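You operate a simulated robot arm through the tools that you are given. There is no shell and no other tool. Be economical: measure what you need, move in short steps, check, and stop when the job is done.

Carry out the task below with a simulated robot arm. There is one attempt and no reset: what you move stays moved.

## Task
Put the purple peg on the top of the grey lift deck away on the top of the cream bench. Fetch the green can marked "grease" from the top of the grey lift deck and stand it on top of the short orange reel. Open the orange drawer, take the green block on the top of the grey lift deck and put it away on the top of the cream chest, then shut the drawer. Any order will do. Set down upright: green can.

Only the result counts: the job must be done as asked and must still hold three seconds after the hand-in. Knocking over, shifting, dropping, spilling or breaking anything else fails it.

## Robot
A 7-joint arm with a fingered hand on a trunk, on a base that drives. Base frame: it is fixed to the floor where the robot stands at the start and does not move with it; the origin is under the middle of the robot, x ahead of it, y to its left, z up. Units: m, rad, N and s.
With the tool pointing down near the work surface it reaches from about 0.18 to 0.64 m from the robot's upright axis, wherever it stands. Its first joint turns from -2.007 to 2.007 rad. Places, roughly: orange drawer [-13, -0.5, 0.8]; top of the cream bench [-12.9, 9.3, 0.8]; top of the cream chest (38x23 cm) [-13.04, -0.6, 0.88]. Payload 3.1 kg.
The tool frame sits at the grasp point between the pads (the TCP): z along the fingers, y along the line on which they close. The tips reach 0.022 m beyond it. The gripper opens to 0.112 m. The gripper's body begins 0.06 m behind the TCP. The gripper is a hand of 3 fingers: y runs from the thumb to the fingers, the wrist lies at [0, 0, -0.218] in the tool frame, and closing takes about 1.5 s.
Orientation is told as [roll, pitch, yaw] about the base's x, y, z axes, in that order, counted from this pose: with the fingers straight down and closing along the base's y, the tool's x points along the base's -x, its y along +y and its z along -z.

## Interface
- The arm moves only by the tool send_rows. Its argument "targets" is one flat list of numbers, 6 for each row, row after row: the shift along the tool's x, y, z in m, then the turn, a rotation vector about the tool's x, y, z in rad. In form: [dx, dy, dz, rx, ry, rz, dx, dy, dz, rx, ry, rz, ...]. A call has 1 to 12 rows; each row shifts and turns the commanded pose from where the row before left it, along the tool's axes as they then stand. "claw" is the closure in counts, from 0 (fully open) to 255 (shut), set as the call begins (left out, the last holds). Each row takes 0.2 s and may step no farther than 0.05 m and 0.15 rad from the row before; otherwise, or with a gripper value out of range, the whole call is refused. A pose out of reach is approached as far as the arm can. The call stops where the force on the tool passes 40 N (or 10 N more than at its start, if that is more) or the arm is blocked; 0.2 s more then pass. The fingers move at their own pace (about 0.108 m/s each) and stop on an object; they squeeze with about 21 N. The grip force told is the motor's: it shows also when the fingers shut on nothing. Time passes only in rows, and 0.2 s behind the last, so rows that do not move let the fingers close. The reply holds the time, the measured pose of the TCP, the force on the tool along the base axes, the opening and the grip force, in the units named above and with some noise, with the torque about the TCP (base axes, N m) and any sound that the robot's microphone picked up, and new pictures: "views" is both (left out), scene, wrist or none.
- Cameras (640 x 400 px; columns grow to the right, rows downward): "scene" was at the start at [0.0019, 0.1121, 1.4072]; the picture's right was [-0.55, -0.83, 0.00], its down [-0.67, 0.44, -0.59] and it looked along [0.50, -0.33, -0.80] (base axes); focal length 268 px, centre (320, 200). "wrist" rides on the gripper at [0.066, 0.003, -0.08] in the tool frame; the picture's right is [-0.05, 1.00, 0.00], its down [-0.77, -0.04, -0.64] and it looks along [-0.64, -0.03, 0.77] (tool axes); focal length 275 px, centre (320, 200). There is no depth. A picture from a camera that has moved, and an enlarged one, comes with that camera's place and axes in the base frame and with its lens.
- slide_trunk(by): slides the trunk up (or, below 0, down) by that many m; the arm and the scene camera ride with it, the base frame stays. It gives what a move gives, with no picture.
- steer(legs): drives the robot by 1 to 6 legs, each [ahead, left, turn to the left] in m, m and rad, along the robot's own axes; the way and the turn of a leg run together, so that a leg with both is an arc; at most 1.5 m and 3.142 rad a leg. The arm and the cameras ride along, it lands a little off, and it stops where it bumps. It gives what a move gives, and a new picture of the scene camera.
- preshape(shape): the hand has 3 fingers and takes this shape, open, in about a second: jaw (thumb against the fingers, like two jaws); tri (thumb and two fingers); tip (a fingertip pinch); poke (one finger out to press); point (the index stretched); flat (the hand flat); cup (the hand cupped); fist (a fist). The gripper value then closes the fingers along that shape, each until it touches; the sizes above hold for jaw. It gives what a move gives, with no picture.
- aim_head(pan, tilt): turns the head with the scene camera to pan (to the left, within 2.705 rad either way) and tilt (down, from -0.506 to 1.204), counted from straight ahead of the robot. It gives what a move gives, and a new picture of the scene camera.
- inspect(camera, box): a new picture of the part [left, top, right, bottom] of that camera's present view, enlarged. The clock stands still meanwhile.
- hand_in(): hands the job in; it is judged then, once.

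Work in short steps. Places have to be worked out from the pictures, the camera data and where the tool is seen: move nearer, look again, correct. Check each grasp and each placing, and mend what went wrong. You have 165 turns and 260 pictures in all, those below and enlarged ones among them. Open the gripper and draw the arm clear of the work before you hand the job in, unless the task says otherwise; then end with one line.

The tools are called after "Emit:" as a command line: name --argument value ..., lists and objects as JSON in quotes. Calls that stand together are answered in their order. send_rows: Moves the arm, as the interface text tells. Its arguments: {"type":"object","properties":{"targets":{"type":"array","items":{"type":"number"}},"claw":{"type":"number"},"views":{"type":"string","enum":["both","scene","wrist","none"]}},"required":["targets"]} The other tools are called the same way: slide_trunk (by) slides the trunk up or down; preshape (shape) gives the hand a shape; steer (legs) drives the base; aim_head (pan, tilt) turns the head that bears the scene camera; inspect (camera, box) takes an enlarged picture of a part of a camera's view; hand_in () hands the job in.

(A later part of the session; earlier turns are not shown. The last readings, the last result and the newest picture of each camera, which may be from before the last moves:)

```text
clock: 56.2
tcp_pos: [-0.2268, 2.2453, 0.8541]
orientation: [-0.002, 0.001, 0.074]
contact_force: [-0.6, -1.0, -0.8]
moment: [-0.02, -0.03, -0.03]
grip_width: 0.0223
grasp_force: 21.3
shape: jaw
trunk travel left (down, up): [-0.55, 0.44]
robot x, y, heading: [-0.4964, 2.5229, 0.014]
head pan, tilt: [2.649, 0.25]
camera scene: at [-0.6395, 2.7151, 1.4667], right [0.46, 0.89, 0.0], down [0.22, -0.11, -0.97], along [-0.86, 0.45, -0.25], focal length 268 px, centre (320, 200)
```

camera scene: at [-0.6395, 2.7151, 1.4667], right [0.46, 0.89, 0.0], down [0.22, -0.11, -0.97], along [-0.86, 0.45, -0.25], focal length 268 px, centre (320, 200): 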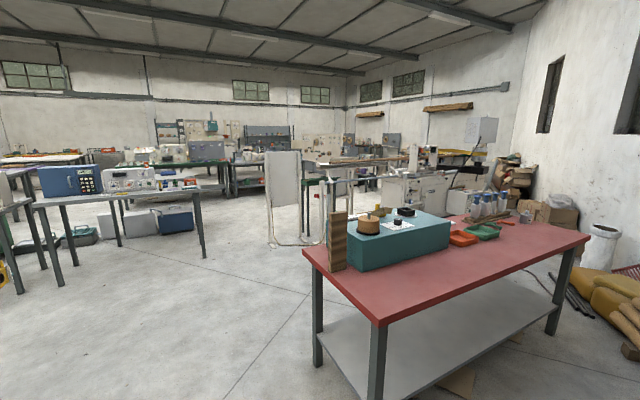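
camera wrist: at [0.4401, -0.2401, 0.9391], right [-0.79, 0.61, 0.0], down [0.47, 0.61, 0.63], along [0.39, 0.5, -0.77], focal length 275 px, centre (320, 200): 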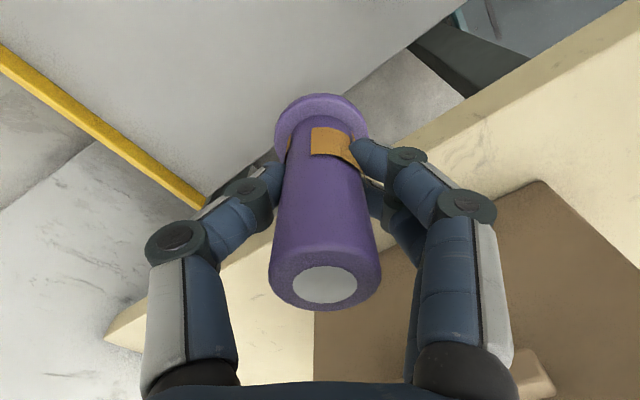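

The route continues along −x at y≈2.5. I turn to face −x and drive ahead 2 m, then look around.

Emit:
steer --legs '[[0, 0, 3.13], [1.0, 0, 0], [1.0, 0, 0]]'

Emit:
aim_head --pan 0.0 --tilt 0.25

Emit:
aim_head --pan -0.8 --tilt 0.25

```text
clock: 73.2
tcp_pos: [-2.7009, 2.9083, 0.8531]
orientation: [-0.001, -0.001, 3.135]
contact_force: [0.3, 0.3, -0.8]
moment: [-0.01, -0.02, 0.01]
grip_width: 0.0219
grasp_force: 20.5
shape: jaw
trunk travel left (down, up): [-0.55, 0.44]
robot x, y, heading: [-2.4526, 2.6152, 3.072]
head pan, tilt: [2.649, 0.25]
camera scene: at [-2.3264, 2.4077, 1.4668], right [-0.53, -0.85, 0.0], down [-0.21, 0.13, -0.97], along [0.82, -0.52, -0.25], focal length 268 px, centre (320, 200)
```

scene: 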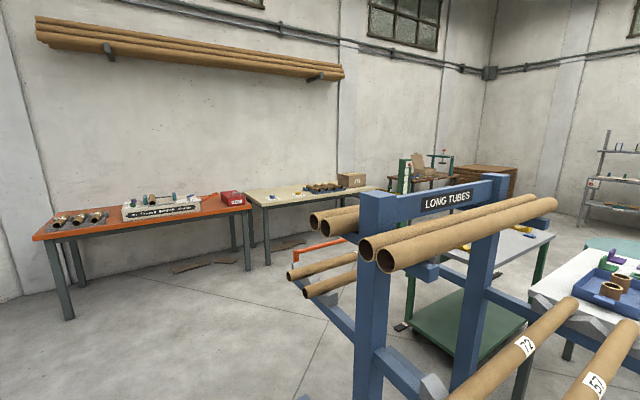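

```text
clock: 75.6
tcp_pos: [-2.7003, 2.9104, 0.8546]
orientation: [-0.002, 0.001, 3.133]
contact_force: [-0.2, 0.1, -1.3]
moment: [-0.01, 0.01, 0.0]
grip_width: 0.0219
grasp_force: 20.4
shape: jaw
trunk travel left (down, up): [-0.55, 0.44]
robot x, y, heading: [-2.4534, 2.6158, 3.077]
head pan, tilt: [0.0, 0.25]
camera scene: at [-2.4983, 2.4637, 1.4668], right [0.07, 1.0, 0.0], down [0.25, -0.02, -0.97], along [-0.97, 0.07, -0.25], focal length 268 px, centre (320, 200)
```

scene: 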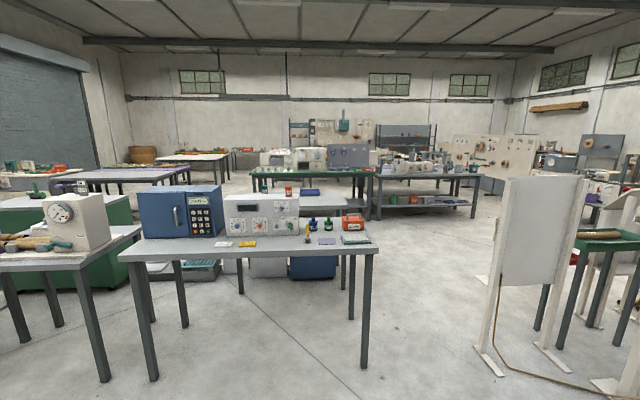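

```text
clock: 76.7
tcp_pos: [-2.7001, 2.9096, 0.853]
orientation: [-0.002, 0.001, 3.133]
contact_force: [-0.6, -0.4, -0.4]
moment: [-0.05, 0.0, -0.05]
grip_width: 0.022
grasp_force: 21.1
shape: jaw
trunk travel left (down, up): [-0.55, 0.44]
robot x, y, heading: [-2.4554, 2.6138, 3.071]
head pan, tilt: [-0.799, 0.25]
camera scene: at [-2.4656, 2.5286, 1.4668], right [0.76, 0.65, 0.0], down [0.16, -0.19, -0.97], along [-0.63, 0.74, -0.25], focal length 268 px, centre (320, 200)
```

scene: 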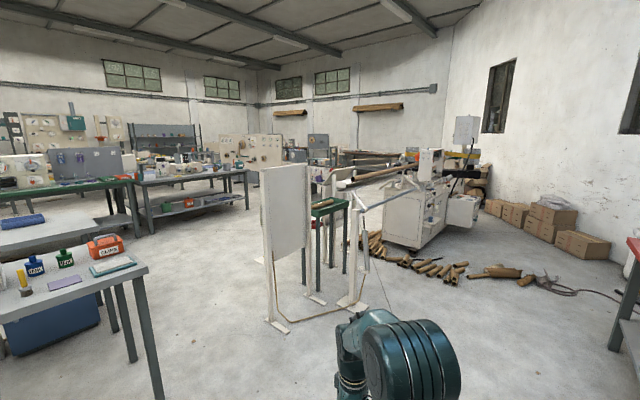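

The gap at x≈-3.9 (y 2.88–3.65) is about 0.77 m. I look down at the robot's own base to judge its width.

Emit:
aim_head --pan 1.6 --tilt 1.2

Emit:
aim_head --pan -1.6 --tilt 1.2

```text
clock: 78.9
tcp_pos: [-2.7001, 2.9094, 0.853]
orientation: [-0.003, 0.0, 3.135]
contact_force: [-0.2, 0.7, -1.6]
moment: [-0.02, 0.01, -0.01]
grip_width: 0.0217
grasp_force: 21.8
shape: jaw
trunk travel left (down, up): [-0.55, 0.44]
robot x, y, heading: [-2.4511, 2.616, 3.073]
head pan, tilt: [1.6, 1.201]
camera scene: at [-2.4074, 2.4015, 1.39], right [-1.0, 0.04, 0.0], down [0.04, 0.93, -0.36], along [-0.01, -0.36, -0.93], focal length 268 px, centre (320, 200)
```

scene: 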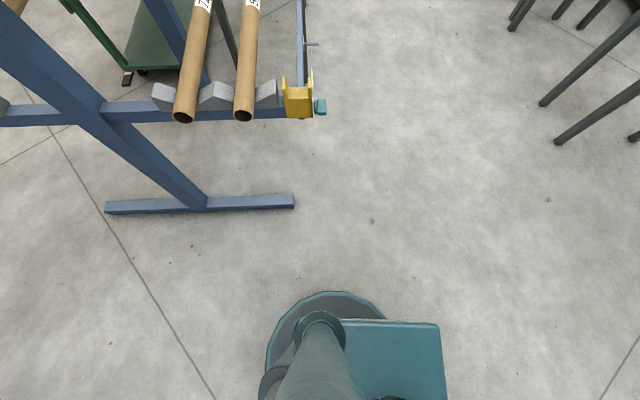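

```text
clock: 81.6
tcp_pos: [-2.7008, 2.9093, 0.8553]
orientation: [-0.001, -0.001, 3.132]
contact_force: [-0.5, -0.1, -0.1]
moment: [-0.02, 0.0, -0.01]
grip_width: 0.0218
grasp_force: 20.8
shape: jaw
trunk travel left (down, up): [-0.55, 0.44]
robot x, y, heading: [-2.4562, 2.615, 3.071]
head pan, tilt: [-1.6, 1.201]
camera scene: at [-2.3997, 2.513, 1.3899], right [1.0, -0.1, 0.0], down [-0.09, -0.93, -0.36], along [0.04, 0.36, -0.93], focal length 268 px, centre (320, 200)
```

scene: 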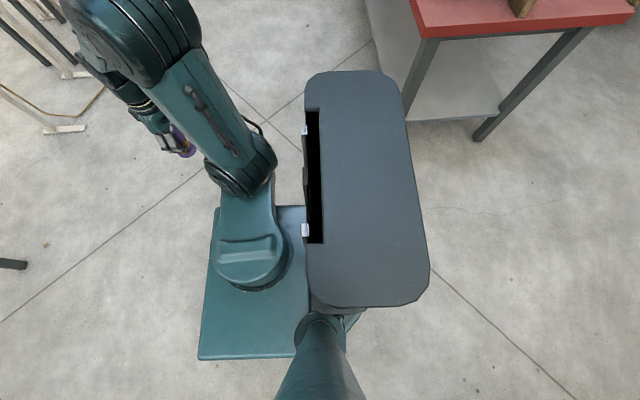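

The base disc has about 0.27 m radius, so the gap is passable if the arm is tucked straight ahead. I bring the arm to the front centre first.

Emit:
send_rows --targets '[-0.021, 0.0412, -0.01, 0, 0, 0, -0.021, 0.0412, -0.01, 0, 0, 0, -0.021, 0.0412, -0.01, 0, 0, 0, -0.021, 0.0412, -0.01, 0, 0, 0, -0.021, 0.0412, -0.01, 0, 0, 0, -0.021, 0.0412, -0.01, 0, 0, 0]' --views "none"

Emit:
steer --legs '[[0, 0, 0.069], [0.4, -0.68, 0]]'

Emit:
aim_head --pan 0.0 --tilt 0.6

```text
clock: 83.0
tcp_pos: [-2.8297, 2.6628, 0.9138]
orientation: [-0.004, 0.003, 3.13]
contact_force: [-0.6, -0.1, -0.8]
moment: [0.01, 0.02, -0.03]
grip_width: 0.0218
grasp_force: 21.3
shape: jaw
trunk travel left (down, up): [-0.55, 0.44]
robot x, y, heading: [-2.4555, 2.6135, 3.071]
head pan, tilt: [-1.6, 1.201]
```

```text
clock: 87.7
tcp_pos: [-3.2274, 3.3074, 0.9147]
orientation: [-0.002, 0.0, -3.083]
contact_force: [-0.1, 0.4, -1.1]
moment: [0.0, -0.05, 0.02]
grip_width: 0.0219
grasp_force: 20.6
shape: jaw
trunk travel left (down, up): [-0.55, 0.44]
robot x, y, heading: [-2.85, 3.2844, -3.138]
head pan, tilt: [-1.6, 1.201]
camera scene: at [-2.7895, 3.186, 1.39], right [1.0, -0.03, 0.0], down [-0.03, -0.93, -0.36], along [0.01, 0.36, -0.93], focal length 268 px, centre (320, 200)
```

scene: 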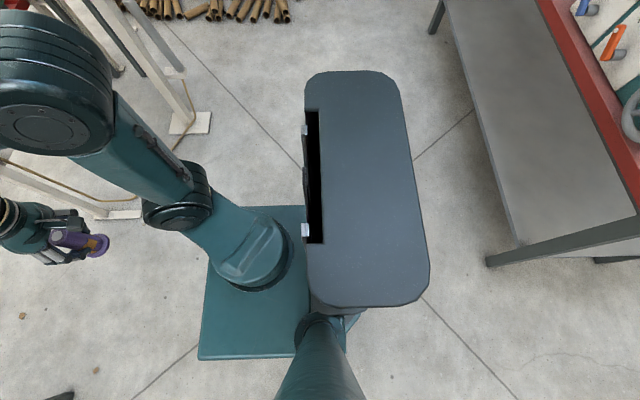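

```text
clock: 89.3
tcp_pos: [-3.228, 3.3062, 0.9139]
orientation: [-0.002, 0.0, -3.081]
contact_force: [-0.3, 0.6, -1.7]
moment: [0.02, -0.02, 0.0]
grip_width: 0.0218
grasp_force: 21.0
shape: jaw
trunk travel left (down, up): [-0.55, 0.44]
robot x, y, heading: [-2.852, 3.2836, -3.142]
head pan, tilt: [0.0, 0.6]
camera scene: at [-2.8793, 3.1298, 1.4345], right [0.0, 1.0, 0.0], down [0.57, 0.0, -0.82], along [-0.82, 0.0, -0.57], focal length 268 px, centre (320, 200)
```

scene: 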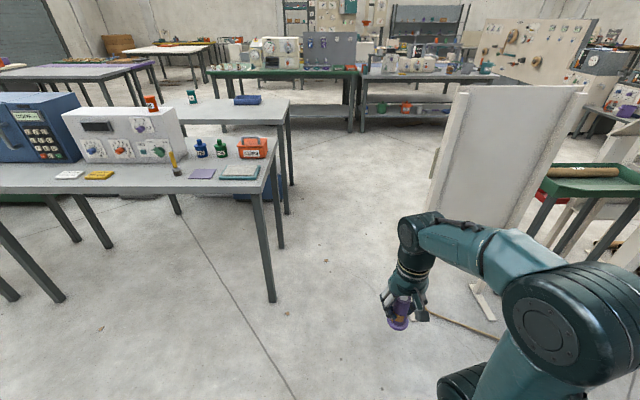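

The elbow sticks out to the right, so I extend the arm ahead-left to bring the elbow inside the robot's width.

Emit:
send_rows --targets '[-0.041, 0.022, -0.01, 0, 0, 0, -0.041, 0.022, -0.01, 0, 0, 0, -0.041, 0.022, -0.01, 0, 0, 0, -0.041, 0.022, -0.01, 0, 0, 0, -0.041, 0.022, -0.01, 0, 0, 0]' --views "scene"

```text
clock: 90.5
tcp_pos: [-3.4271, 3.1804, 0.9618]
orientation: [-0.004, 0.005, -3.08]
contact_force: [-0.3, 0.2, -0.4]
moment: [0.0, -0.06, -0.01]
grip_width: 0.0219
grasp_force: 20.6
shape: jaw
trunk travel left (down, up): [-0.55, 0.44]
robot x, y, heading: [-2.8556, 3.2799, -3.141]
head pan, tilt: [0.0, 0.6]
camera scene: at [-2.881, 3.128, 1.4343], right [0.0, 1.0, 0.0], down [0.57, 0.0, -0.82], along [-0.82, 0.0, -0.57], focal length 268 px, centre (320, 200)
```

scene: 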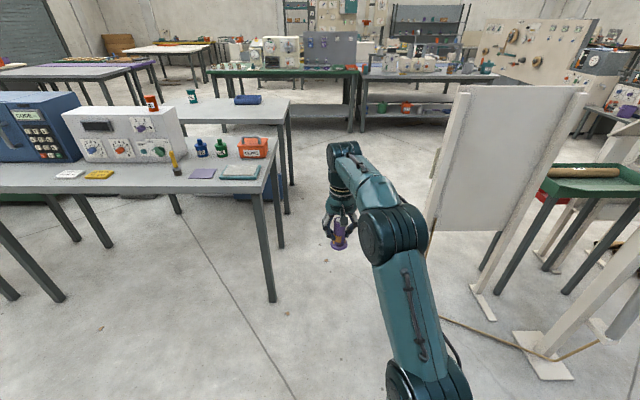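

The arm is now narrow and the robot is centred at y≈3.28 in the gap (2.87–3.64). I drive straight through to x≈-5.2.

Emit:
steer --legs '[[0.6, 0.025, 0]]'

Emit:
aim_head --pan -0.5 --tilt 0.9

```text
clock: 94.0
tcp_pos: [-4.0329, 3.1551, 0.9627]
orientation: [-0.002, 0.002, -3.08]
contact_force: [0.2, 0.2, -1.1]
moment: [0.04, -0.01, 0.0]
grip_width: 0.0219
grasp_force: 20.8
shape: jaw
trunk travel left (down, up): [-0.55, 0.44]
robot x, y, heading: [-3.4608, 3.2563, -3.136]
head pan, tilt: [0.0, 0.6]
camera scene: at [-3.4862, 3.1034, 1.4345], right [0.0, 1.0, 0.0], down [0.57, 0.0, -0.82], along [-0.82, 0.0, -0.57], focal length 268 px, centre (320, 200)
```

scene: 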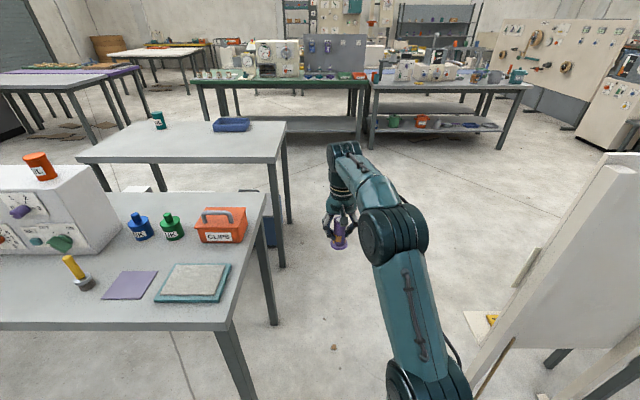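

```text
clock: 94.9
tcp_pos: [-4.0325, 3.1556, 0.9629]
orientation: [-0.001, 0.002, -3.078]
contact_force: [0.2, 0.2, -2.1]
moment: [-0.01, -0.01, 0.03]
grip_width: 0.0217
grasp_force: 21.1
shape: jaw
trunk travel left (down, up): [-0.55, 0.44]
robot x, y, heading: [-3.4591, 3.256, -3.139]
head pan, tilt: [-0.499, 0.901]
camera scene: at [-3.4637, 3.1395, 1.4098], right [0.47, 0.88, 0.0], down [0.69, -0.37, -0.62], along [-0.55, 0.3, -0.78], focal length 268 px, centre (320, 200)
```

scene: 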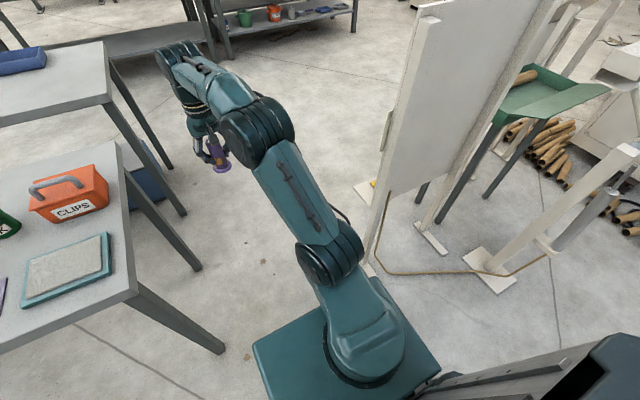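

Clearances look as computed (board foot at y≈3.66, table at 2.87). Continue straight.

Emit:
steer --legs '[[1.0, 0, 0], [0.8, 0.0, 0]]'

Emit:
aim_head --pan -0.6 --tilt 0.3

```text
clock: 104.0
tcp_pos: [-5.847, 3.152, 0.9629]
orientation: [-0.001, 0.001, -3.081]
contact_force: [0.3, 0.6, -1.0]
moment: [-0.03, 0.0, -0.02]
grip_width: 0.0219
grasp_force: 21.4
shape: jaw
trunk travel left (down, up): [-0.55, 0.44]
robot x, y, heading: [-5.2701, 3.2541, -3.141]
head pan, tilt: [-0.499, 0.901]
camera scene: at [-5.2787, 3.1366, 1.4097], right [0.48, 0.88, 0.0], down [0.69, -0.37, -0.62], along [-0.55, 0.3, -0.78], focal length 268 px, centre (320, 200)
```

scene: 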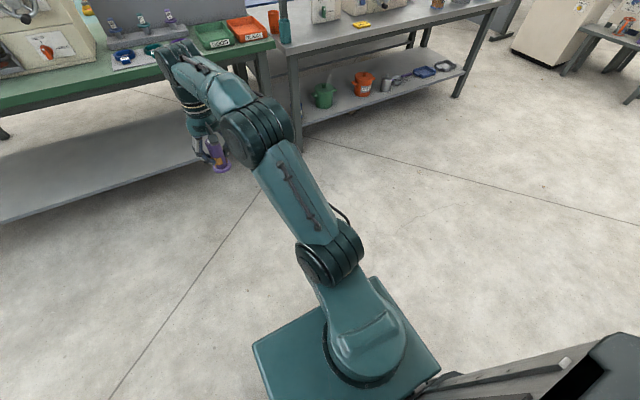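

```text
clock: 105.0
tcp_pos: [-5.8465, 3.1501, 0.9635]
orientation: [-0.002, -0.001, -3.078]
contact_force: [0.5, -0.1, -0.5]
moment: [0.02, 0.0, -0.02]
grip_width: 0.0218
grasp_force: 21.4
shape: jaw
trunk travel left (down, up): [-0.55, 0.44]
robot x, y, heading: [-5.2743, 3.2522, -3.135]
head pan, tilt: [-0.6, 0.3]
camera scene: at [-5.2891, 3.1531, 1.4619], right [0.56, 0.83, 0.0], down [0.25, -0.17, -0.95], along [-0.79, 0.54, -0.3], focal length 268 px, centre (320, 200)
```

scene: 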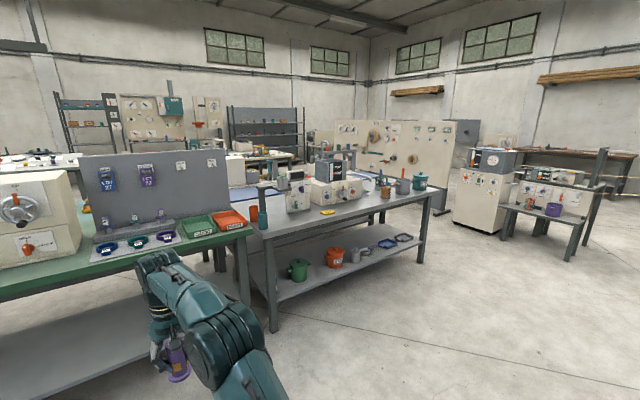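

Next is the aisle between the grey bench's right end (-6.7,5.4) and the cream cabinet. I check the right side before strafing.

Emit:
aim_head --pan -1.4 --tilt 0.4

```text
clock: 106.2
tcp_pos: [-5.8462, 3.1519, 0.9627]
orientation: [-0.002, 0.002, -3.081]
contact_force: [0.0, 0.0, -0.6]
moment: [0.0, 0.03, 0.03]
grip_width: 0.0216
grasp_force: 20.9
shape: jaw
trunk travel left (down, up): [-0.55, 0.44]
robot x, y, heading: [-5.2739, 3.2523, -3.138]
head pan, tilt: [-1.4, 0.4]
camera scene: at [-5.2281, 3.1919, 1.4528], right [0.98, 0.17, 0.0], down [0.07, -0.38, -0.92], along [-0.16, 0.91, -0.39], focal length 268 px, centre (320, 200)
```

scene: 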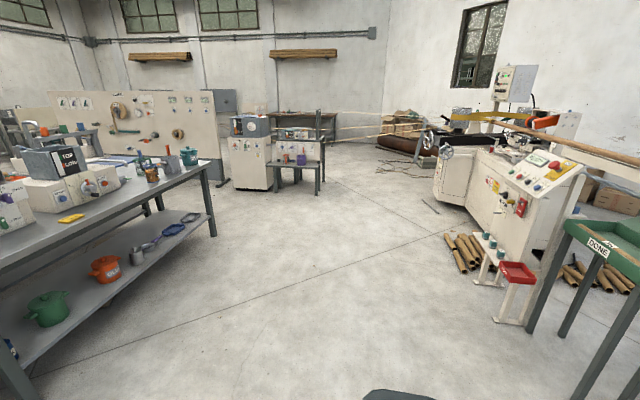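

Open floor to the right. Strafe 2.75 m right and look ahead.

Emit:
steer --legs '[[0, -1.35, 0], [0, -1.4, 0]]'

Emit:
aim_head --pan -0.1 --tilt 0.3

```text
clock: 119.3
tcp_pos: [-5.8459, 5.8637, 0.9627]
orientation: [-0.002, 0.0, -3.093]
contact_force: [0.6, -0.2, -0.6]
moment: [0.05, -0.01, 0.02]
grip_width: 0.0217
grasp_force: 20.8
shape: jaw
trunk travel left (down, up): [-0.55, 0.44]
robot x, y, heading: [-5.2699, 5.9573, 3.133]
head pan, tilt: [-1.4, 0.4]
camera scene: at [-5.2264, 5.8947, 1.4528], right [0.99, 0.16, 0.0], down [0.06, -0.38, -0.92], along [-0.15, 0.91, -0.39], focal length 268 px, centre (320, 200)
```

scene: 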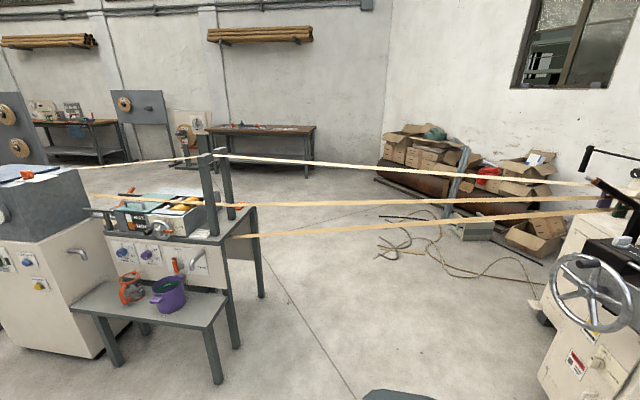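

```text
clock: 120.8
tcp_pos: [-5.8453, 5.8626, 0.9631]
orientation: [-0.001, 0.001, -3.092]
contact_force: [0.4, 0.6, -1.3]
moment: [-0.02, 0.03, 0.03]
grip_width: 0.0219
grasp_force: 20.7
shape: jaw
trunk travel left (down, up): [-0.55, 0.44]
robot x, y, heading: [-5.2728, 5.9626, 3.133]
head pan, tilt: [-0.099, 0.3]
camera scene: at [-5.3044, 5.8133, 1.462], right [0.11, 0.99, 0.0], down [0.29, -0.03, -0.96], along [-0.95, 0.11, -0.3], focal length 268 px, centre (320, 200)
```

scene: 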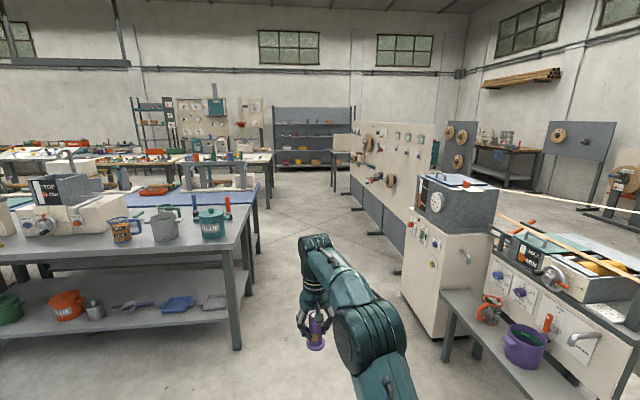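

A corridor y∈[5.6,6.8] leads along −x. I drive along y≈6.17 to x≈-9.

Emit:
steer --legs '[[0.5, -0.17, 0.008], [1.3, 0, 0], [1.3, 0, 0], [0.6, 0, 0]]'

Emit:
aim_head --pan -0.5 --tilt 0.3

```text
clock: 139.1
tcp_pos: [-9.5393, 5.9431, 0.9635]
orientation: [-0.001, 0.002, -3.05]
contact_force: [0.3, -0.1, -0.1]
moment: [-0.01, 0.03, 0.01]
grip_width: 0.0216
grasp_force: 21.2
shape: jaw
trunk travel left (down, up): [-0.55, 0.44]
robot x, y, heading: [-8.9668, 6.0597, -3.107]
head pan, tilt: [-0.099, 0.3]
camera scene: at [-8.9972, 5.9168, 1.462], right [0.07, 1.0, 0.0], down [0.3, -0.02, -0.96], along [-0.95, 0.06, -0.3], focal length 268 px, centre (320, 200)
```

scene: 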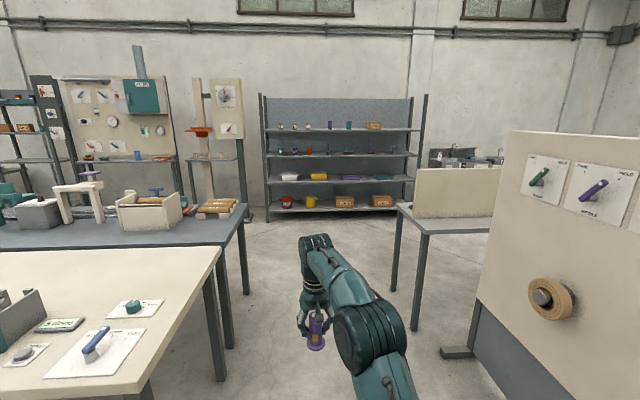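

```text
clock: 140.0
tcp_pos: [-9.5389, 5.9433, 0.9631]
orientation: [-0.001, 0.0, -3.049]
contact_force: [0.7, 0.2, -0.2]
moment: [0.03, 0.03, -0.04]
grip_width: 0.0219
grasp_force: 21.2
shape: jaw
trunk travel left (down, up): [-0.55, 0.44]
robot x, y, heading: [-8.9685, 6.0623, -3.119]
head pan, tilt: [-0.499, 0.3]
camera scene: at [-8.9869, 5.9525, 1.462], right [0.45, 0.89, 0.0], down [0.26, -0.13, -0.96], along [-0.85, 0.43, -0.3], focal length 268 px, centre (320, 200)
```

scene: 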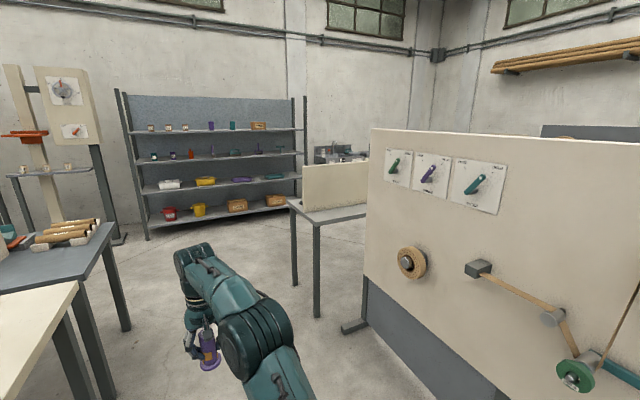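

Continue past the small table to x≈-11.6, then turn right to face +y.

Emit:
steer --legs '[[1.3, 0, -0.02], [1.3, 0, 0], [0, 0, -1.57]]'

Emit:
aim_head --pan 0.4 --tilt 0.4

```text
clock: 156.4
tcp_pos: [-11.698, 6.5459, 0.9646]
orientation: [-0.002, -0.001, 1.689]
contact_force: [0.4, -0.2, -1.0]
moment: [-0.02, 0.01, 0.01]
grip_width: 0.0217
grasp_force: 20.9
shape: jaw
trunk travel left (down, up): [-0.55, 0.44]
robot x, y, heading: [-11.5657, 5.9811, 1.629]
head pan, tilt: [-0.499, 0.3]
camera scene: at [-11.6721, 5.9952, 1.462], right [0.9, -0.43, 0.0], down [-0.13, -0.27, -0.96], along [0.41, 0.86, -0.3], focal length 268 px, centre (320, 200)
```

scene: 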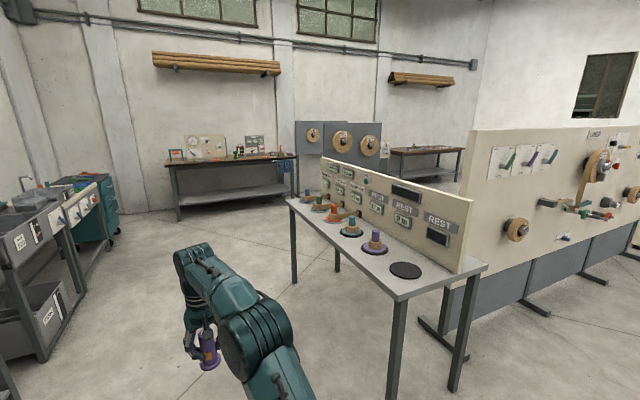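

```text
clock: 157.6
tcp_pos: [-11.6967, 6.5455, 0.9633]
orientation: [-0.002, -0.001, 1.691]
contact_force: [0.7, -1.0, -0.1]
moment: [0.02, 0.0, -0.01]
grip_width: 0.0216
grasp_force: 21.3
shape: jaw
trunk travel left (down, up): [-0.55, 0.44]
robot x, y, heading: [-11.5595, 5.98, 1.632]
head pan, tilt: [0.4, 0.4]
camera scene: at [-11.7529, 5.9938, 1.4528], right [0.9, 0.44, 0.0], down [0.17, -0.35, -0.92], along [-0.41, 0.83, -0.39], focal length 268 px, centre (320, 200)
```

scene: 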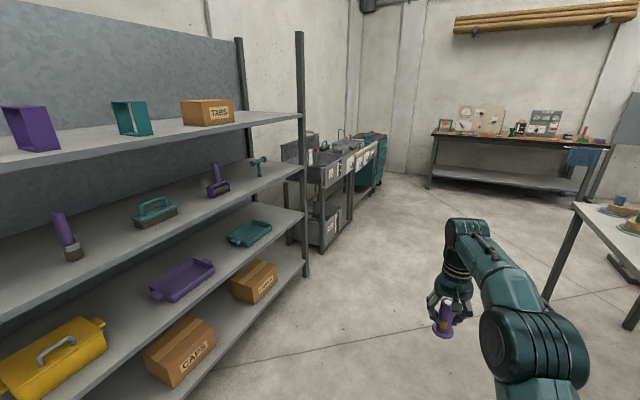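

The cream bench is along the back wall beyond the sink unit. Drive on along +y and look left.

Emit:
steer --legs '[[1.2, 0, -0.06], [1.2, 0.15, 0]]'

Emit:
aim_head --pan 1.1 --tilt 0.5

```text
clock: 169.2
tcp_pos: [-11.8555, 8.9019, 0.9632]
orientation: [-0.004, -0.001, 1.64]
contact_force: [-1.0, -0.3, 0.3]
moment: [-0.03, -0.01, 0.0]
grip_width: 0.0218
grasp_force: 21.6
shape: jaw
trunk travel left (down, up): [-0.55, 0.44]
robot x, y, heading: [-11.7512, 8.3333, 1.583]
head pan, tilt: [0.4, 0.4]
camera scene: at [-11.9382, 8.3537, 1.4527], right [0.92, 0.4, 0.0], down [0.15, -0.36, -0.92], along [-0.37, 0.84, -0.39], focal length 268 px, centre (320, 200)
```

scene: 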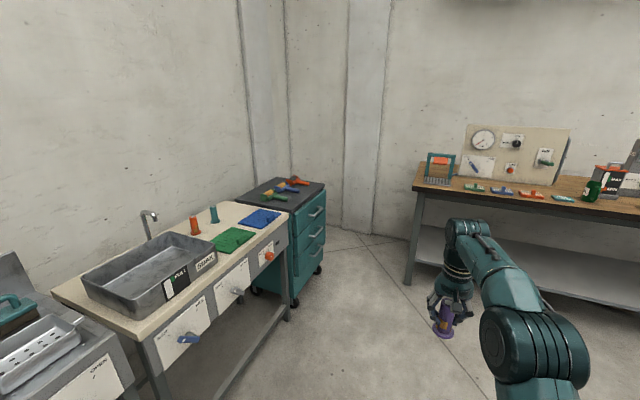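

```text
clock: 170.3
tcp_pos: [-11.8556, 8.9028, 0.963]
orientation: [-0.002, 0.001, 1.64]
contact_force: [-0.2, -0.4, -0.5]
moment: [0.02, -0.01, 0.04]
grip_width: 0.0218
grasp_force: 21.7
shape: jaw
trunk travel left (down, up): [-0.55, 0.44]
robot x, y, heading: [-11.7488, 8.3314, 1.577]
head pan, tilt: [1.1, 0.499]
camera scene: at [-11.9827, 8.309, 1.4436], right [0.45, 0.89, 0.0], down [0.43, -0.21, -0.88], along [-0.79, 0.39, -0.48], focal length 268 px, centre (320, 200)
```

scene: 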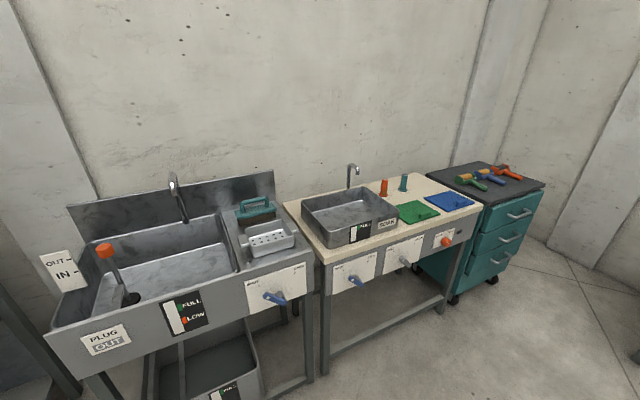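

The cream bench with a basin, two pegs and two mats is here. Enlarge to find a free spot.

Emit:
inspect --camera "scene" --box '[280, 150, 500, 290]'

```text
2.86 times, centred on (390, 220) of scene
camera zoom: at [-11.9827, 8.309, 1.4436], right [0.45, 0.89, 0.0], down [0.43, -0.21, -0.88], along [-0.79, 0.39, -0.48], focal length 765 px, centre (120, 143)
```

zoom: 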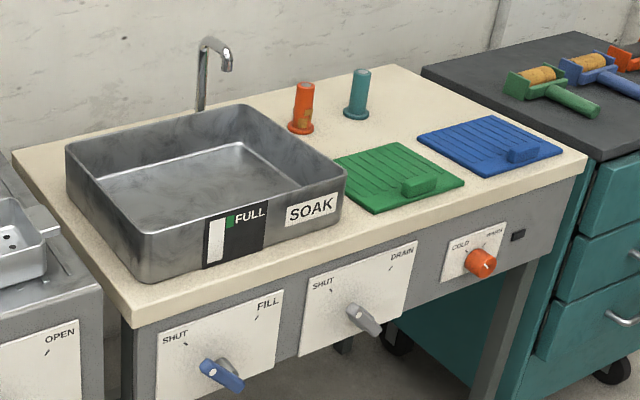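

The free spot right of the teal peg, about (-12.89,9.38,0.80), suits the peg. I turn to face the bench and strafe right to y≈9.38.

Emit:
steer --legs '[[0, 0, 1.56], [0, -1.04, 0]]'

Emit:
aim_head --pan 0.0 --tilt 0.6

```text
clock: 179.7
tcp_pos: [-12.3712, 9.2667, 0.9633]
orientation: [-0.001, 0.002, -3.037]
contact_force: [0.1, 0.3, 0.3]
moment: [-0.02, 0.01, 0.0]
grip_width: 0.0216
grasp_force: 21.0
shape: jaw
trunk travel left (down, up): [-0.55, 0.44]
robot x, y, heading: [-11.797, 9.3906, -3.097]
head pan, tilt: [1.1, 0.499]
camera scene: at [-11.7716, 9.1588, 1.4437], right [-0.91, 0.41, 0.0], down [0.2, 0.44, -0.88], along [-0.36, -0.8, -0.48], focal length 268 px, centre (320, 200)
```

scene: 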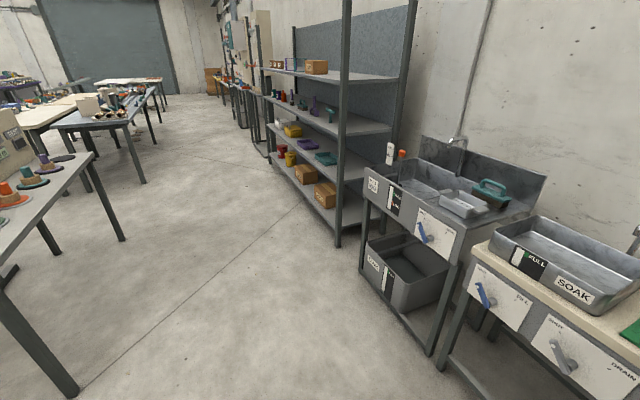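

```text
clock: 181.0
tcp_pos: [-12.3694, 9.2668, 0.9634]
orientation: [-0.003, -0.001, -3.038]
contact_force: [0.2, -0.5, -0.4]
moment: [0.02, 0.02, 0.02]
grip_width: 0.0216
grasp_force: 21.6
shape: jaw
trunk travel left (down, up): [-0.55, 0.44]
robot x, y, heading: [-11.7981, 9.3915, -3.097]
head pan, tilt: [0.0, 0.6]
camera scene: at [-11.8223, 9.2373, 1.4345], right [-0.05, 1.0, 0.0], down [0.56, 0.03, -0.82], along [-0.82, -0.04, -0.57], focal length 268 px, centre (320, 200)
```

scene: 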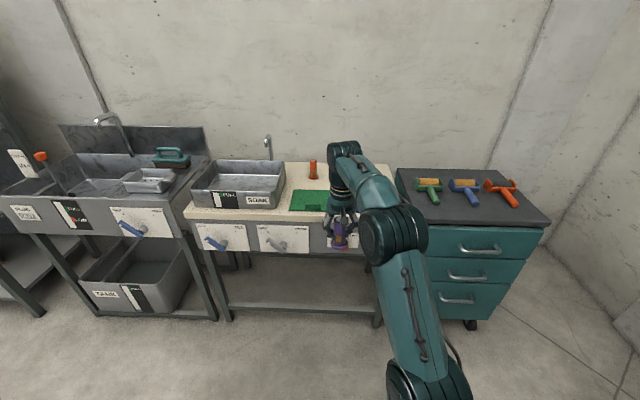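

Good; raise the hand 5 cm and approach the bench.

Emit:
send_rows --targets '[0, 0, -0.03, 0, 0, 0, 0, 0, -0.02, 0, 0, 0]' --views "none"

Emit:
steer --legs '[[0.3, 0, -0.045], [0.14, 0, 0]]'

```text
clock: 181.6
tcp_pos: [-12.3714, 9.2653, 1.0128]
orientation: [-0.003, 0.001, -3.037]
contact_force: [-0.5, 0.3, -1.0]
moment: [-0.02, -0.01, 0.01]
grip_width: 0.0216
grasp_force: 20.7
shape: jaw
trunk travel left (down, up): [-0.55, 0.44]
robot x, y, heading: [-11.8018, 9.3908, -3.094]
head pan, tilt: [0.0, 0.6]
```

```text
clock: 184.6
tcp_pos: [-12.822, 9.2836, 1.0122]
orientation: [-0.001, 0.001, -3.082]
contact_force: [-0.1, 0.3, -0.7]
moment: [0.01, -0.01, 0.0]
grip_width: 0.0214
grasp_force: 21.1
shape: jaw
trunk travel left (down, up): [-0.55, 0.44]
robot x, y, heading: [-12.2475, 9.383, 3.137]
head pan, tilt: [0.0, 0.6]
camera scene: at [-12.2751, 9.2311, 1.4345], right [0.0, 1.0, 0.0], down [0.57, 0.0, -0.82], along [-0.82, 0.0, -0.57], focal length 268 px, centre (320, 200)
```

scene: 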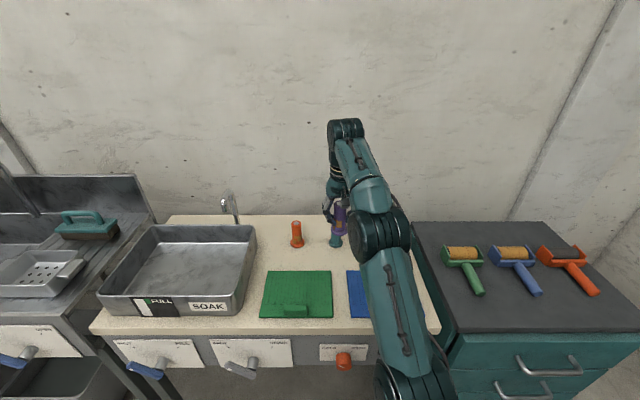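

Bench geometry is confirmed; the target is (-12.885,9.40). Move over it at height.

Emit:
send_rows --targets '[-0.0187, -0.0399, 0, 0, 0, 0, -0.0187, -0.0399, 0, 0, 0, 0, -0.0187, -0.0399, 0, 0, 0, 0, 0, 0, 0.04, 0, 0, 0]' --views "both"

```text
clock: 185.6
tcp_pos: [-12.8353, 9.3839, 0.9709]
orientation: [-0.003, 0.0, -3.082]
contact_force: [0.1, 0.2, -1.5]
moment: [0.01, 0.0, 0.04]
grip_width: 0.0217
grasp_force: 21.4
shape: jaw
out of reach, approached as far as the arm can: row 1, 2, 3
trunk travel left (down, up): [-0.55, 0.44]
robot x, y, heading: [-12.2465, 9.3849, 3.14]
head pan, tilt: [0.0, 0.6]
camera scene: at [-12.2729, 9.2316, 1.4346], right [0.0, 1.0, 0.0], down [0.56, 0.0, -0.83], along [-0.83, 0.0, -0.56], focal length 268 px, centre (320, 200)
camera wrist: at [-12.7689, 9.3839, 1.0528], right [0.01, -1.0, 0.0], down [-0.77, -0.01, 0.64], along [-0.64, -0.01, -0.77], focal length 275 px, centre (320, 200)
```

scene: 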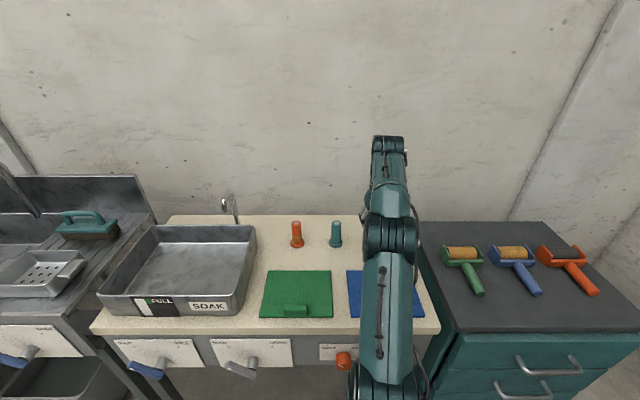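
wrist: 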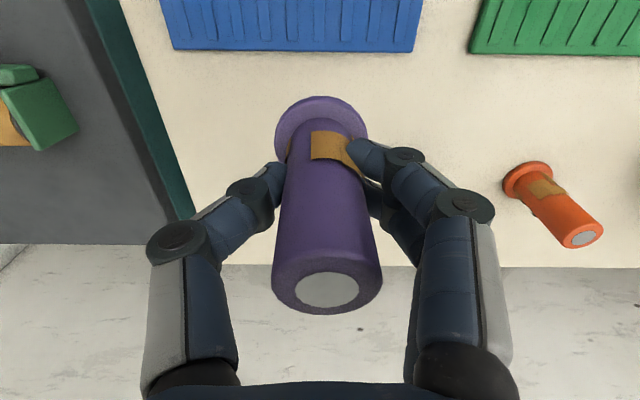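

The reach at this height is short by a few cm. Raising the trunk by 0.2 m should bring the shoulder level with the wrist and extend reach.

Emit:
slide_trunk --by 0.2

Emit:
send_rows --targets '[0, 0, 0.05, 0, 0, 0, 0, 0, 0.05, 0, 0, 0, 0, 0, 0.05, 0, 0, 0, 0, 0, 0.04, 0, 0, 0, -0.022, -0.015, 0, 0, 0, 0, -0.022, 0, 0, 0, 0, 0]' --views "wrist"

```text
clock: 187.7
tcp_pos: [-12.8368, 9.3838, 1.1697]
orientation: [-0.002, 0.001, -3.081]
contact_force: [0.0, 0.9, -0.9]
moment: [-0.01, 0.0, 0.01]
grip_width: 0.0216
grasp_force: 21.1
shape: jaw
trunk travel left (down, up): [-0.75, 0.24]
robot x, y, heading: [-12.2448, 9.3824, 3.141]
head pan, tilt: [0.0, 0.6]
```

```text
clock: 189.1
tcp_pos: [-12.8822, 9.3955, 0.9801]
orientation: [-0.003, 0.002, -3.081]
contact_force: [-0.3, 0.1, -0.7]
moment: [0.02, 0.0, -0.05]
grip_width: 0.0214
grasp_force: 21.1
shape: jaw
trunk travel left (down, up): [-0.75, 0.24]
robot x, y, heading: [-12.2475, 9.3837, 3.133]
head pan, tilt: [0.0, 0.6]
camera wrist: at [-12.8152, 9.3959, 1.0627], right [0.01, -1.0, 0.0], down [-0.77, -0.01, 0.64], along [-0.64, -0.01, -0.77], focal length 275 px, centre (320, 200)
```

wrist: 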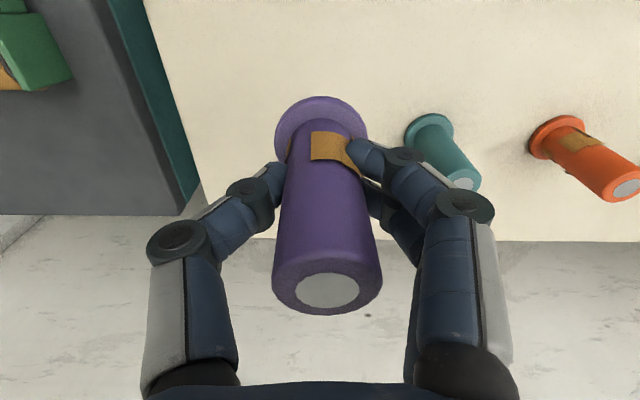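

Reachable now. Lower to near the surface, then feel for contact.

Emit:
send_rows --targets '[0, 0, 0.04, 0, 0, 0, 0, 0, 0.04, 0, 0, 0, 0, 0, 0.03, 0, 0, 0]' --views "none"

Emit:
send_rows --targets '[0, 0, 0.005, 0, 0, 0, 0, 0, 0.004, 0, 0, 0, 0, 0, 0, 0, 0, 0]' --views "none"

```text
clock: 189.9
tcp_pos: [-12.8815, 9.3975, 0.871]
orientation: [-0.002, 0.002, -3.082]
contact_force: [0.2, 0.0, -1.7]
moment: [-0.01, 0.0, 0.02]
grip_width: 0.0217
grasp_force: 21.0
shape: jaw
trunk travel left (down, up): [-0.75, 0.24]
robot x, y, heading: [-12.2465, 9.3829, 3.143]
head pan, tilt: [0.0, 0.6]
```

```text
clock: 190.7
tcp_pos: [-12.8819, 9.3958, 0.8619]
orientation: [0.0, -0.002, -3.083]
contact_force: [-0.6, 0.1, -1.0]
moment: [0.0, 0.03, 0.01]
grip_width: 0.0213
grasp_force: 21.2
shape: jaw
trunk travel left (down, up): [-0.75, 0.24]
robot x, y, heading: [-12.2457, 9.382, 3.145]
head pan, tilt: [0.0, 0.6]
```

Emit:
send_rows --targets '[0, 0, 0.004, 0, 0, 0, 0, 0, 0.003, 0, 0, 0, 0, 0, 0, 0, 0, 0]' --views "none"

Emit:
send_rows --targets '[0, 0, 0.003, 0, 0, 0, 0, 0, 0, 0, 0, 0]' --views "wrist"

```text
clock: 191.5
tcp_pos: [-12.8818, 9.3954, 0.8552]
orientation: [-0.002, 0.0, -3.081]
contact_force: [-0.1, 0.1, -0.7]
moment: [-0.01, -0.01, 0.0]
grip_width: 0.0213
grasp_force: 21.4
shape: jaw
trunk travel left (down, up): [-0.75, 0.24]
robot x, y, heading: [-12.246, 9.3844, 3.142]
head pan, tilt: [0.0, 0.6]
```

```text
clock: 192.1
tcp_pos: [-12.8816, 9.3963, 0.8524]
orientation: [-0.003, 0.0, -3.081]
contact_force: [0.0, 0.7, 0.3]
moment: [-0.03, 0.01, -0.02]
grip_width: 0.0218
grasp_force: 20.9
shape: jaw
trunk travel left (down, up): [-0.75, 0.24]
robot x, y, heading: [-12.245, 9.3839, 3.141]
head pan, tilt: [0.0, 0.6]
camera wrist: at [-12.8144, 9.3958, 0.9338], right [0.01, -1.0, 0.0], down [-0.77, -0.01, 0.64], along [-0.64, -0.01, -0.77], focal length 275 px, centre (320, 200)
```

wrist: 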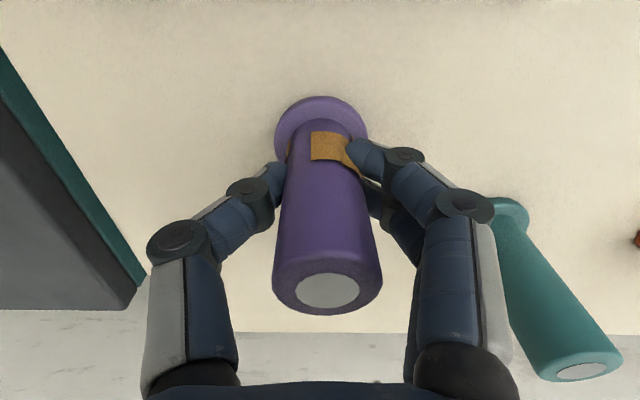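

Almost touching; one more small step, then check.

Emit:
send_rows --targets '[0, 0, 0.002, 0, 0, 0, 0, 0, 0, 0, 0, 0]' --views "none"

```text
clock: 192.7
tcp_pos: [-12.8815, 9.3961, 0.8495]
orientation: [-0.002, -0.001, -3.082]
contact_force: [-0.6, 0.7, 5.6]
moment: [-0.1, 0.04, -0.01]
grip_width: 0.0219
grasp_force: 21.1
shape: jaw
trunk travel left (down, up): [-0.75, 0.24]
robot x, y, heading: [-12.2429, 9.3856, 3.144]
head pan, tilt: [0.0, 0.6]
```

Contact. Release with a partial opening.

Emit:
send_rows --targets '[0, 0, 0, 0, 0, 0, 0, 0, 0, 0, 0, 0, 0, 0, 0, 0, 0, 0, 0, 0, 0, 0, 0, 0]' --claw 130 --views "wrist"

Emit:
send_rows --targets '[0, 0, -0.03, 0, 0, 0, 0, 0, -0.04, 0, 0, 0, 0, 0, -0.05, 0, 0, 0, 0, 0, -0.05, 0, 0, 0]' --views "both"

```text
clock: 193.7
tcp_pos: [-12.8815, 9.3963, 0.8496]
orientation: [-0.001, -0.001, -3.081]
contact_force: [0.1, -0.2, -0.1]
moment: [-0.02, -0.03, -0.01]
grip_width: 0.0542
grasp_force: 0.1
shape: jaw
trunk travel left (down, up): [-0.75, 0.24]
robot x, y, heading: [-12.2462, 9.3807, 3.137]
head pan, tilt: [0.0, 0.6]
camera wrist: at [-12.8144, 9.3959, 0.9315], right [0.01, -1.0, 0.0], down [-0.77, -0.01, 0.64], along [-0.64, -0.01, -0.77], focal length 275 px, centre (320, 200)
```

wrist: 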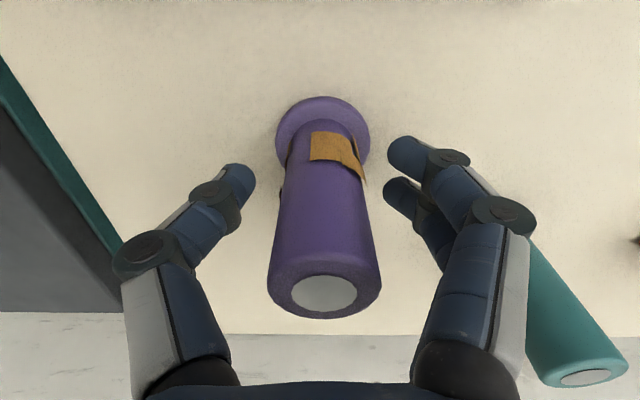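

```text
clock: 194.7
tcp_pos: [-12.8801, 9.3934, 1.0194]
orientation: [-0.001, 0.0, -3.082]
contact_force: [-0.3, 0.0, -0.4]
moment: [0.04, 0.04, 0.02]
grip_width: 0.0543
grasp_force: 0.1
shape: jaw
trunk travel left (down, up): [-0.75, 0.24]
robot x, y, heading: [-12.245, 9.3837, 3.144]
head pan, tilt: [0.0, 0.6]
camera scene: at [-12.2726, 9.2311, 1.6345], right [0.0, 1.0, 0.0], down [0.56, 0.0, -0.83], along [-0.83, 0.0, -0.56], focal length 268 px, centre (320, 200)
camera wrist: at [-12.813, 9.3926, 1.1017], right [0.01, -1.0, 0.0], down [-0.77, -0.01, 0.64], along [-0.64, -0.01, -0.77], focal length 275 px, centre (320, 200)
```

scene: 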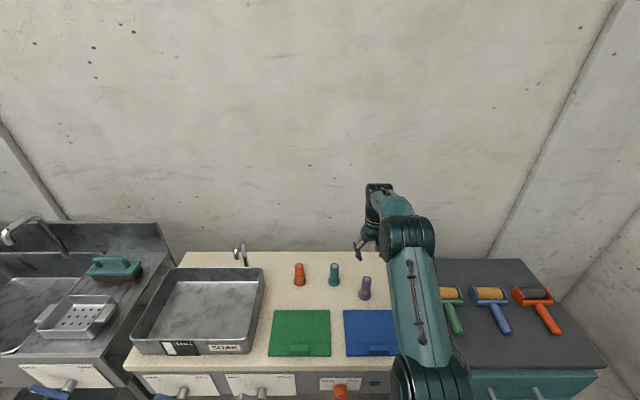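
wrist: 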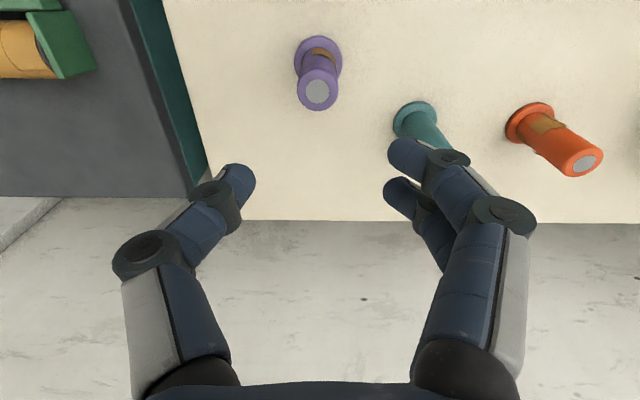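

The purple peg stands well on the bench. Back off, turn to −y and travel down the wall aisle towards the chest to scout it and find the shorter return.

Emit:
steer --legs '[[-0.47, 0, 0], [0, 0, 1.57], [1.5, 0, 0], [1.4, 0, 0]]'

Emit:
aim_head --pan 0.0 --tilt 0.35

```text
clock: 215.1
tcp_pos: [-11.5885, 5.8494, 1.0186]
orientation: [-0.002, 0.0, -1.449]
contact_force: [-1.5, 0.4, -0.1]
moment: [0.01, 0.01, 0.0]
grip_width: 0.0544
grasp_force: 0.1
shape: jaw
trunk travel left (down, up): [-0.75, 0.24]
robot x, y, heading: [-11.6182, 6.4828, -1.512]
head pan, tilt: [0.0, 0.6]
camera scene: at [-11.4625, 6.4645, 1.6345], right [-1.0, -0.06, 0.0], down [-0.03, 0.56, -0.82], along [0.05, -0.82, -0.57], focal length 268 px, centre (320, 200)
```

scene: 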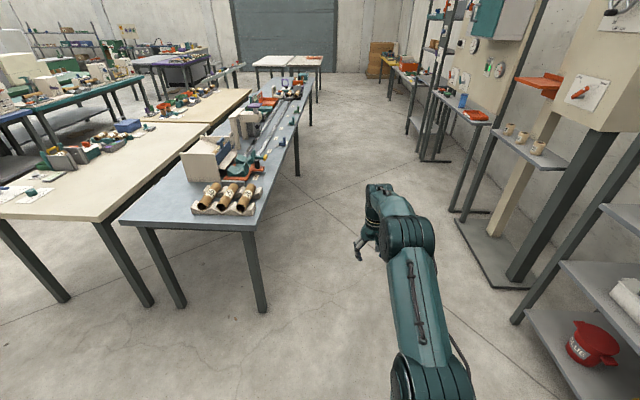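

```text
clock: 215.9
tcp_pos: [-11.5865, 5.8489, 1.0184]
orientation: [-0.002, 0.0, -1.449]
contact_force: [0.5, -0.5, -0.1]
moment: [0.02, 0.01, 0.02]
grip_width: 0.054
grasp_force: 0.1
shape: jaw
trunk travel left (down, up): [-0.75, 0.24]
robot x, y, heading: [-11.6162, 6.4838, -1.516]
head pan, tilt: [0.0, 0.351]
camera scene: at [-11.4622, 6.4601, 1.6572], right [-1.0, -0.06, 0.0], down [-0.02, 0.34, -0.94], along [0.06, -0.94, -0.34], focal length 268 px, centre (320, 200)
```

scene: 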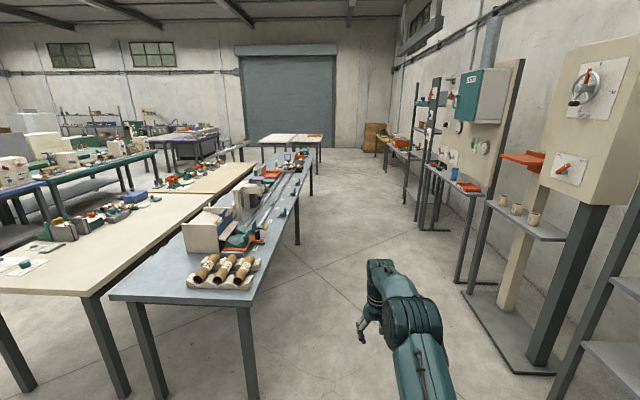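

The aisle is clear at x≈-11.8; drive on to y≈2.

Emit:
steer --legs '[[1.5, -0.15, -0.055], [1.5, 0, 0], [1.4, 0, 0]]'

Emit:
aim_head --pan -0.4 --tilt 0.4

```text
refused: leg 1 is longer than a leg can be; nothing moved
```

```text
clock: 216.8
tcp_pos: [-11.5878, 5.8488, 1.0192]
orientation: [-0.002, 0.001, -1.45]
contact_force: [-0.3, -0.4, -0.2]
moment: [0.0, -0.01, 0.03]
grip_width: 0.0542
grasp_force: 0.1
shape: jaw
trunk travel left (down, up): [-0.75, 0.24]
robot x, y, heading: [-11.6205, 6.4852, -1.513]
head pan, tilt: [-0.4, 0.4]
camera scene: at [-11.4985, 6.4655, 1.6528], right [-0.94, 0.33, 0.0], down [0.13, 0.37, -0.92], along [-0.31, -0.87, -0.39], focal length 268 px, centre (320, 200)
```

scene: 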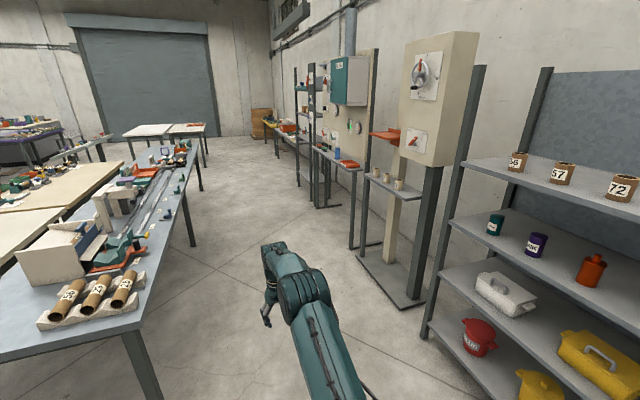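

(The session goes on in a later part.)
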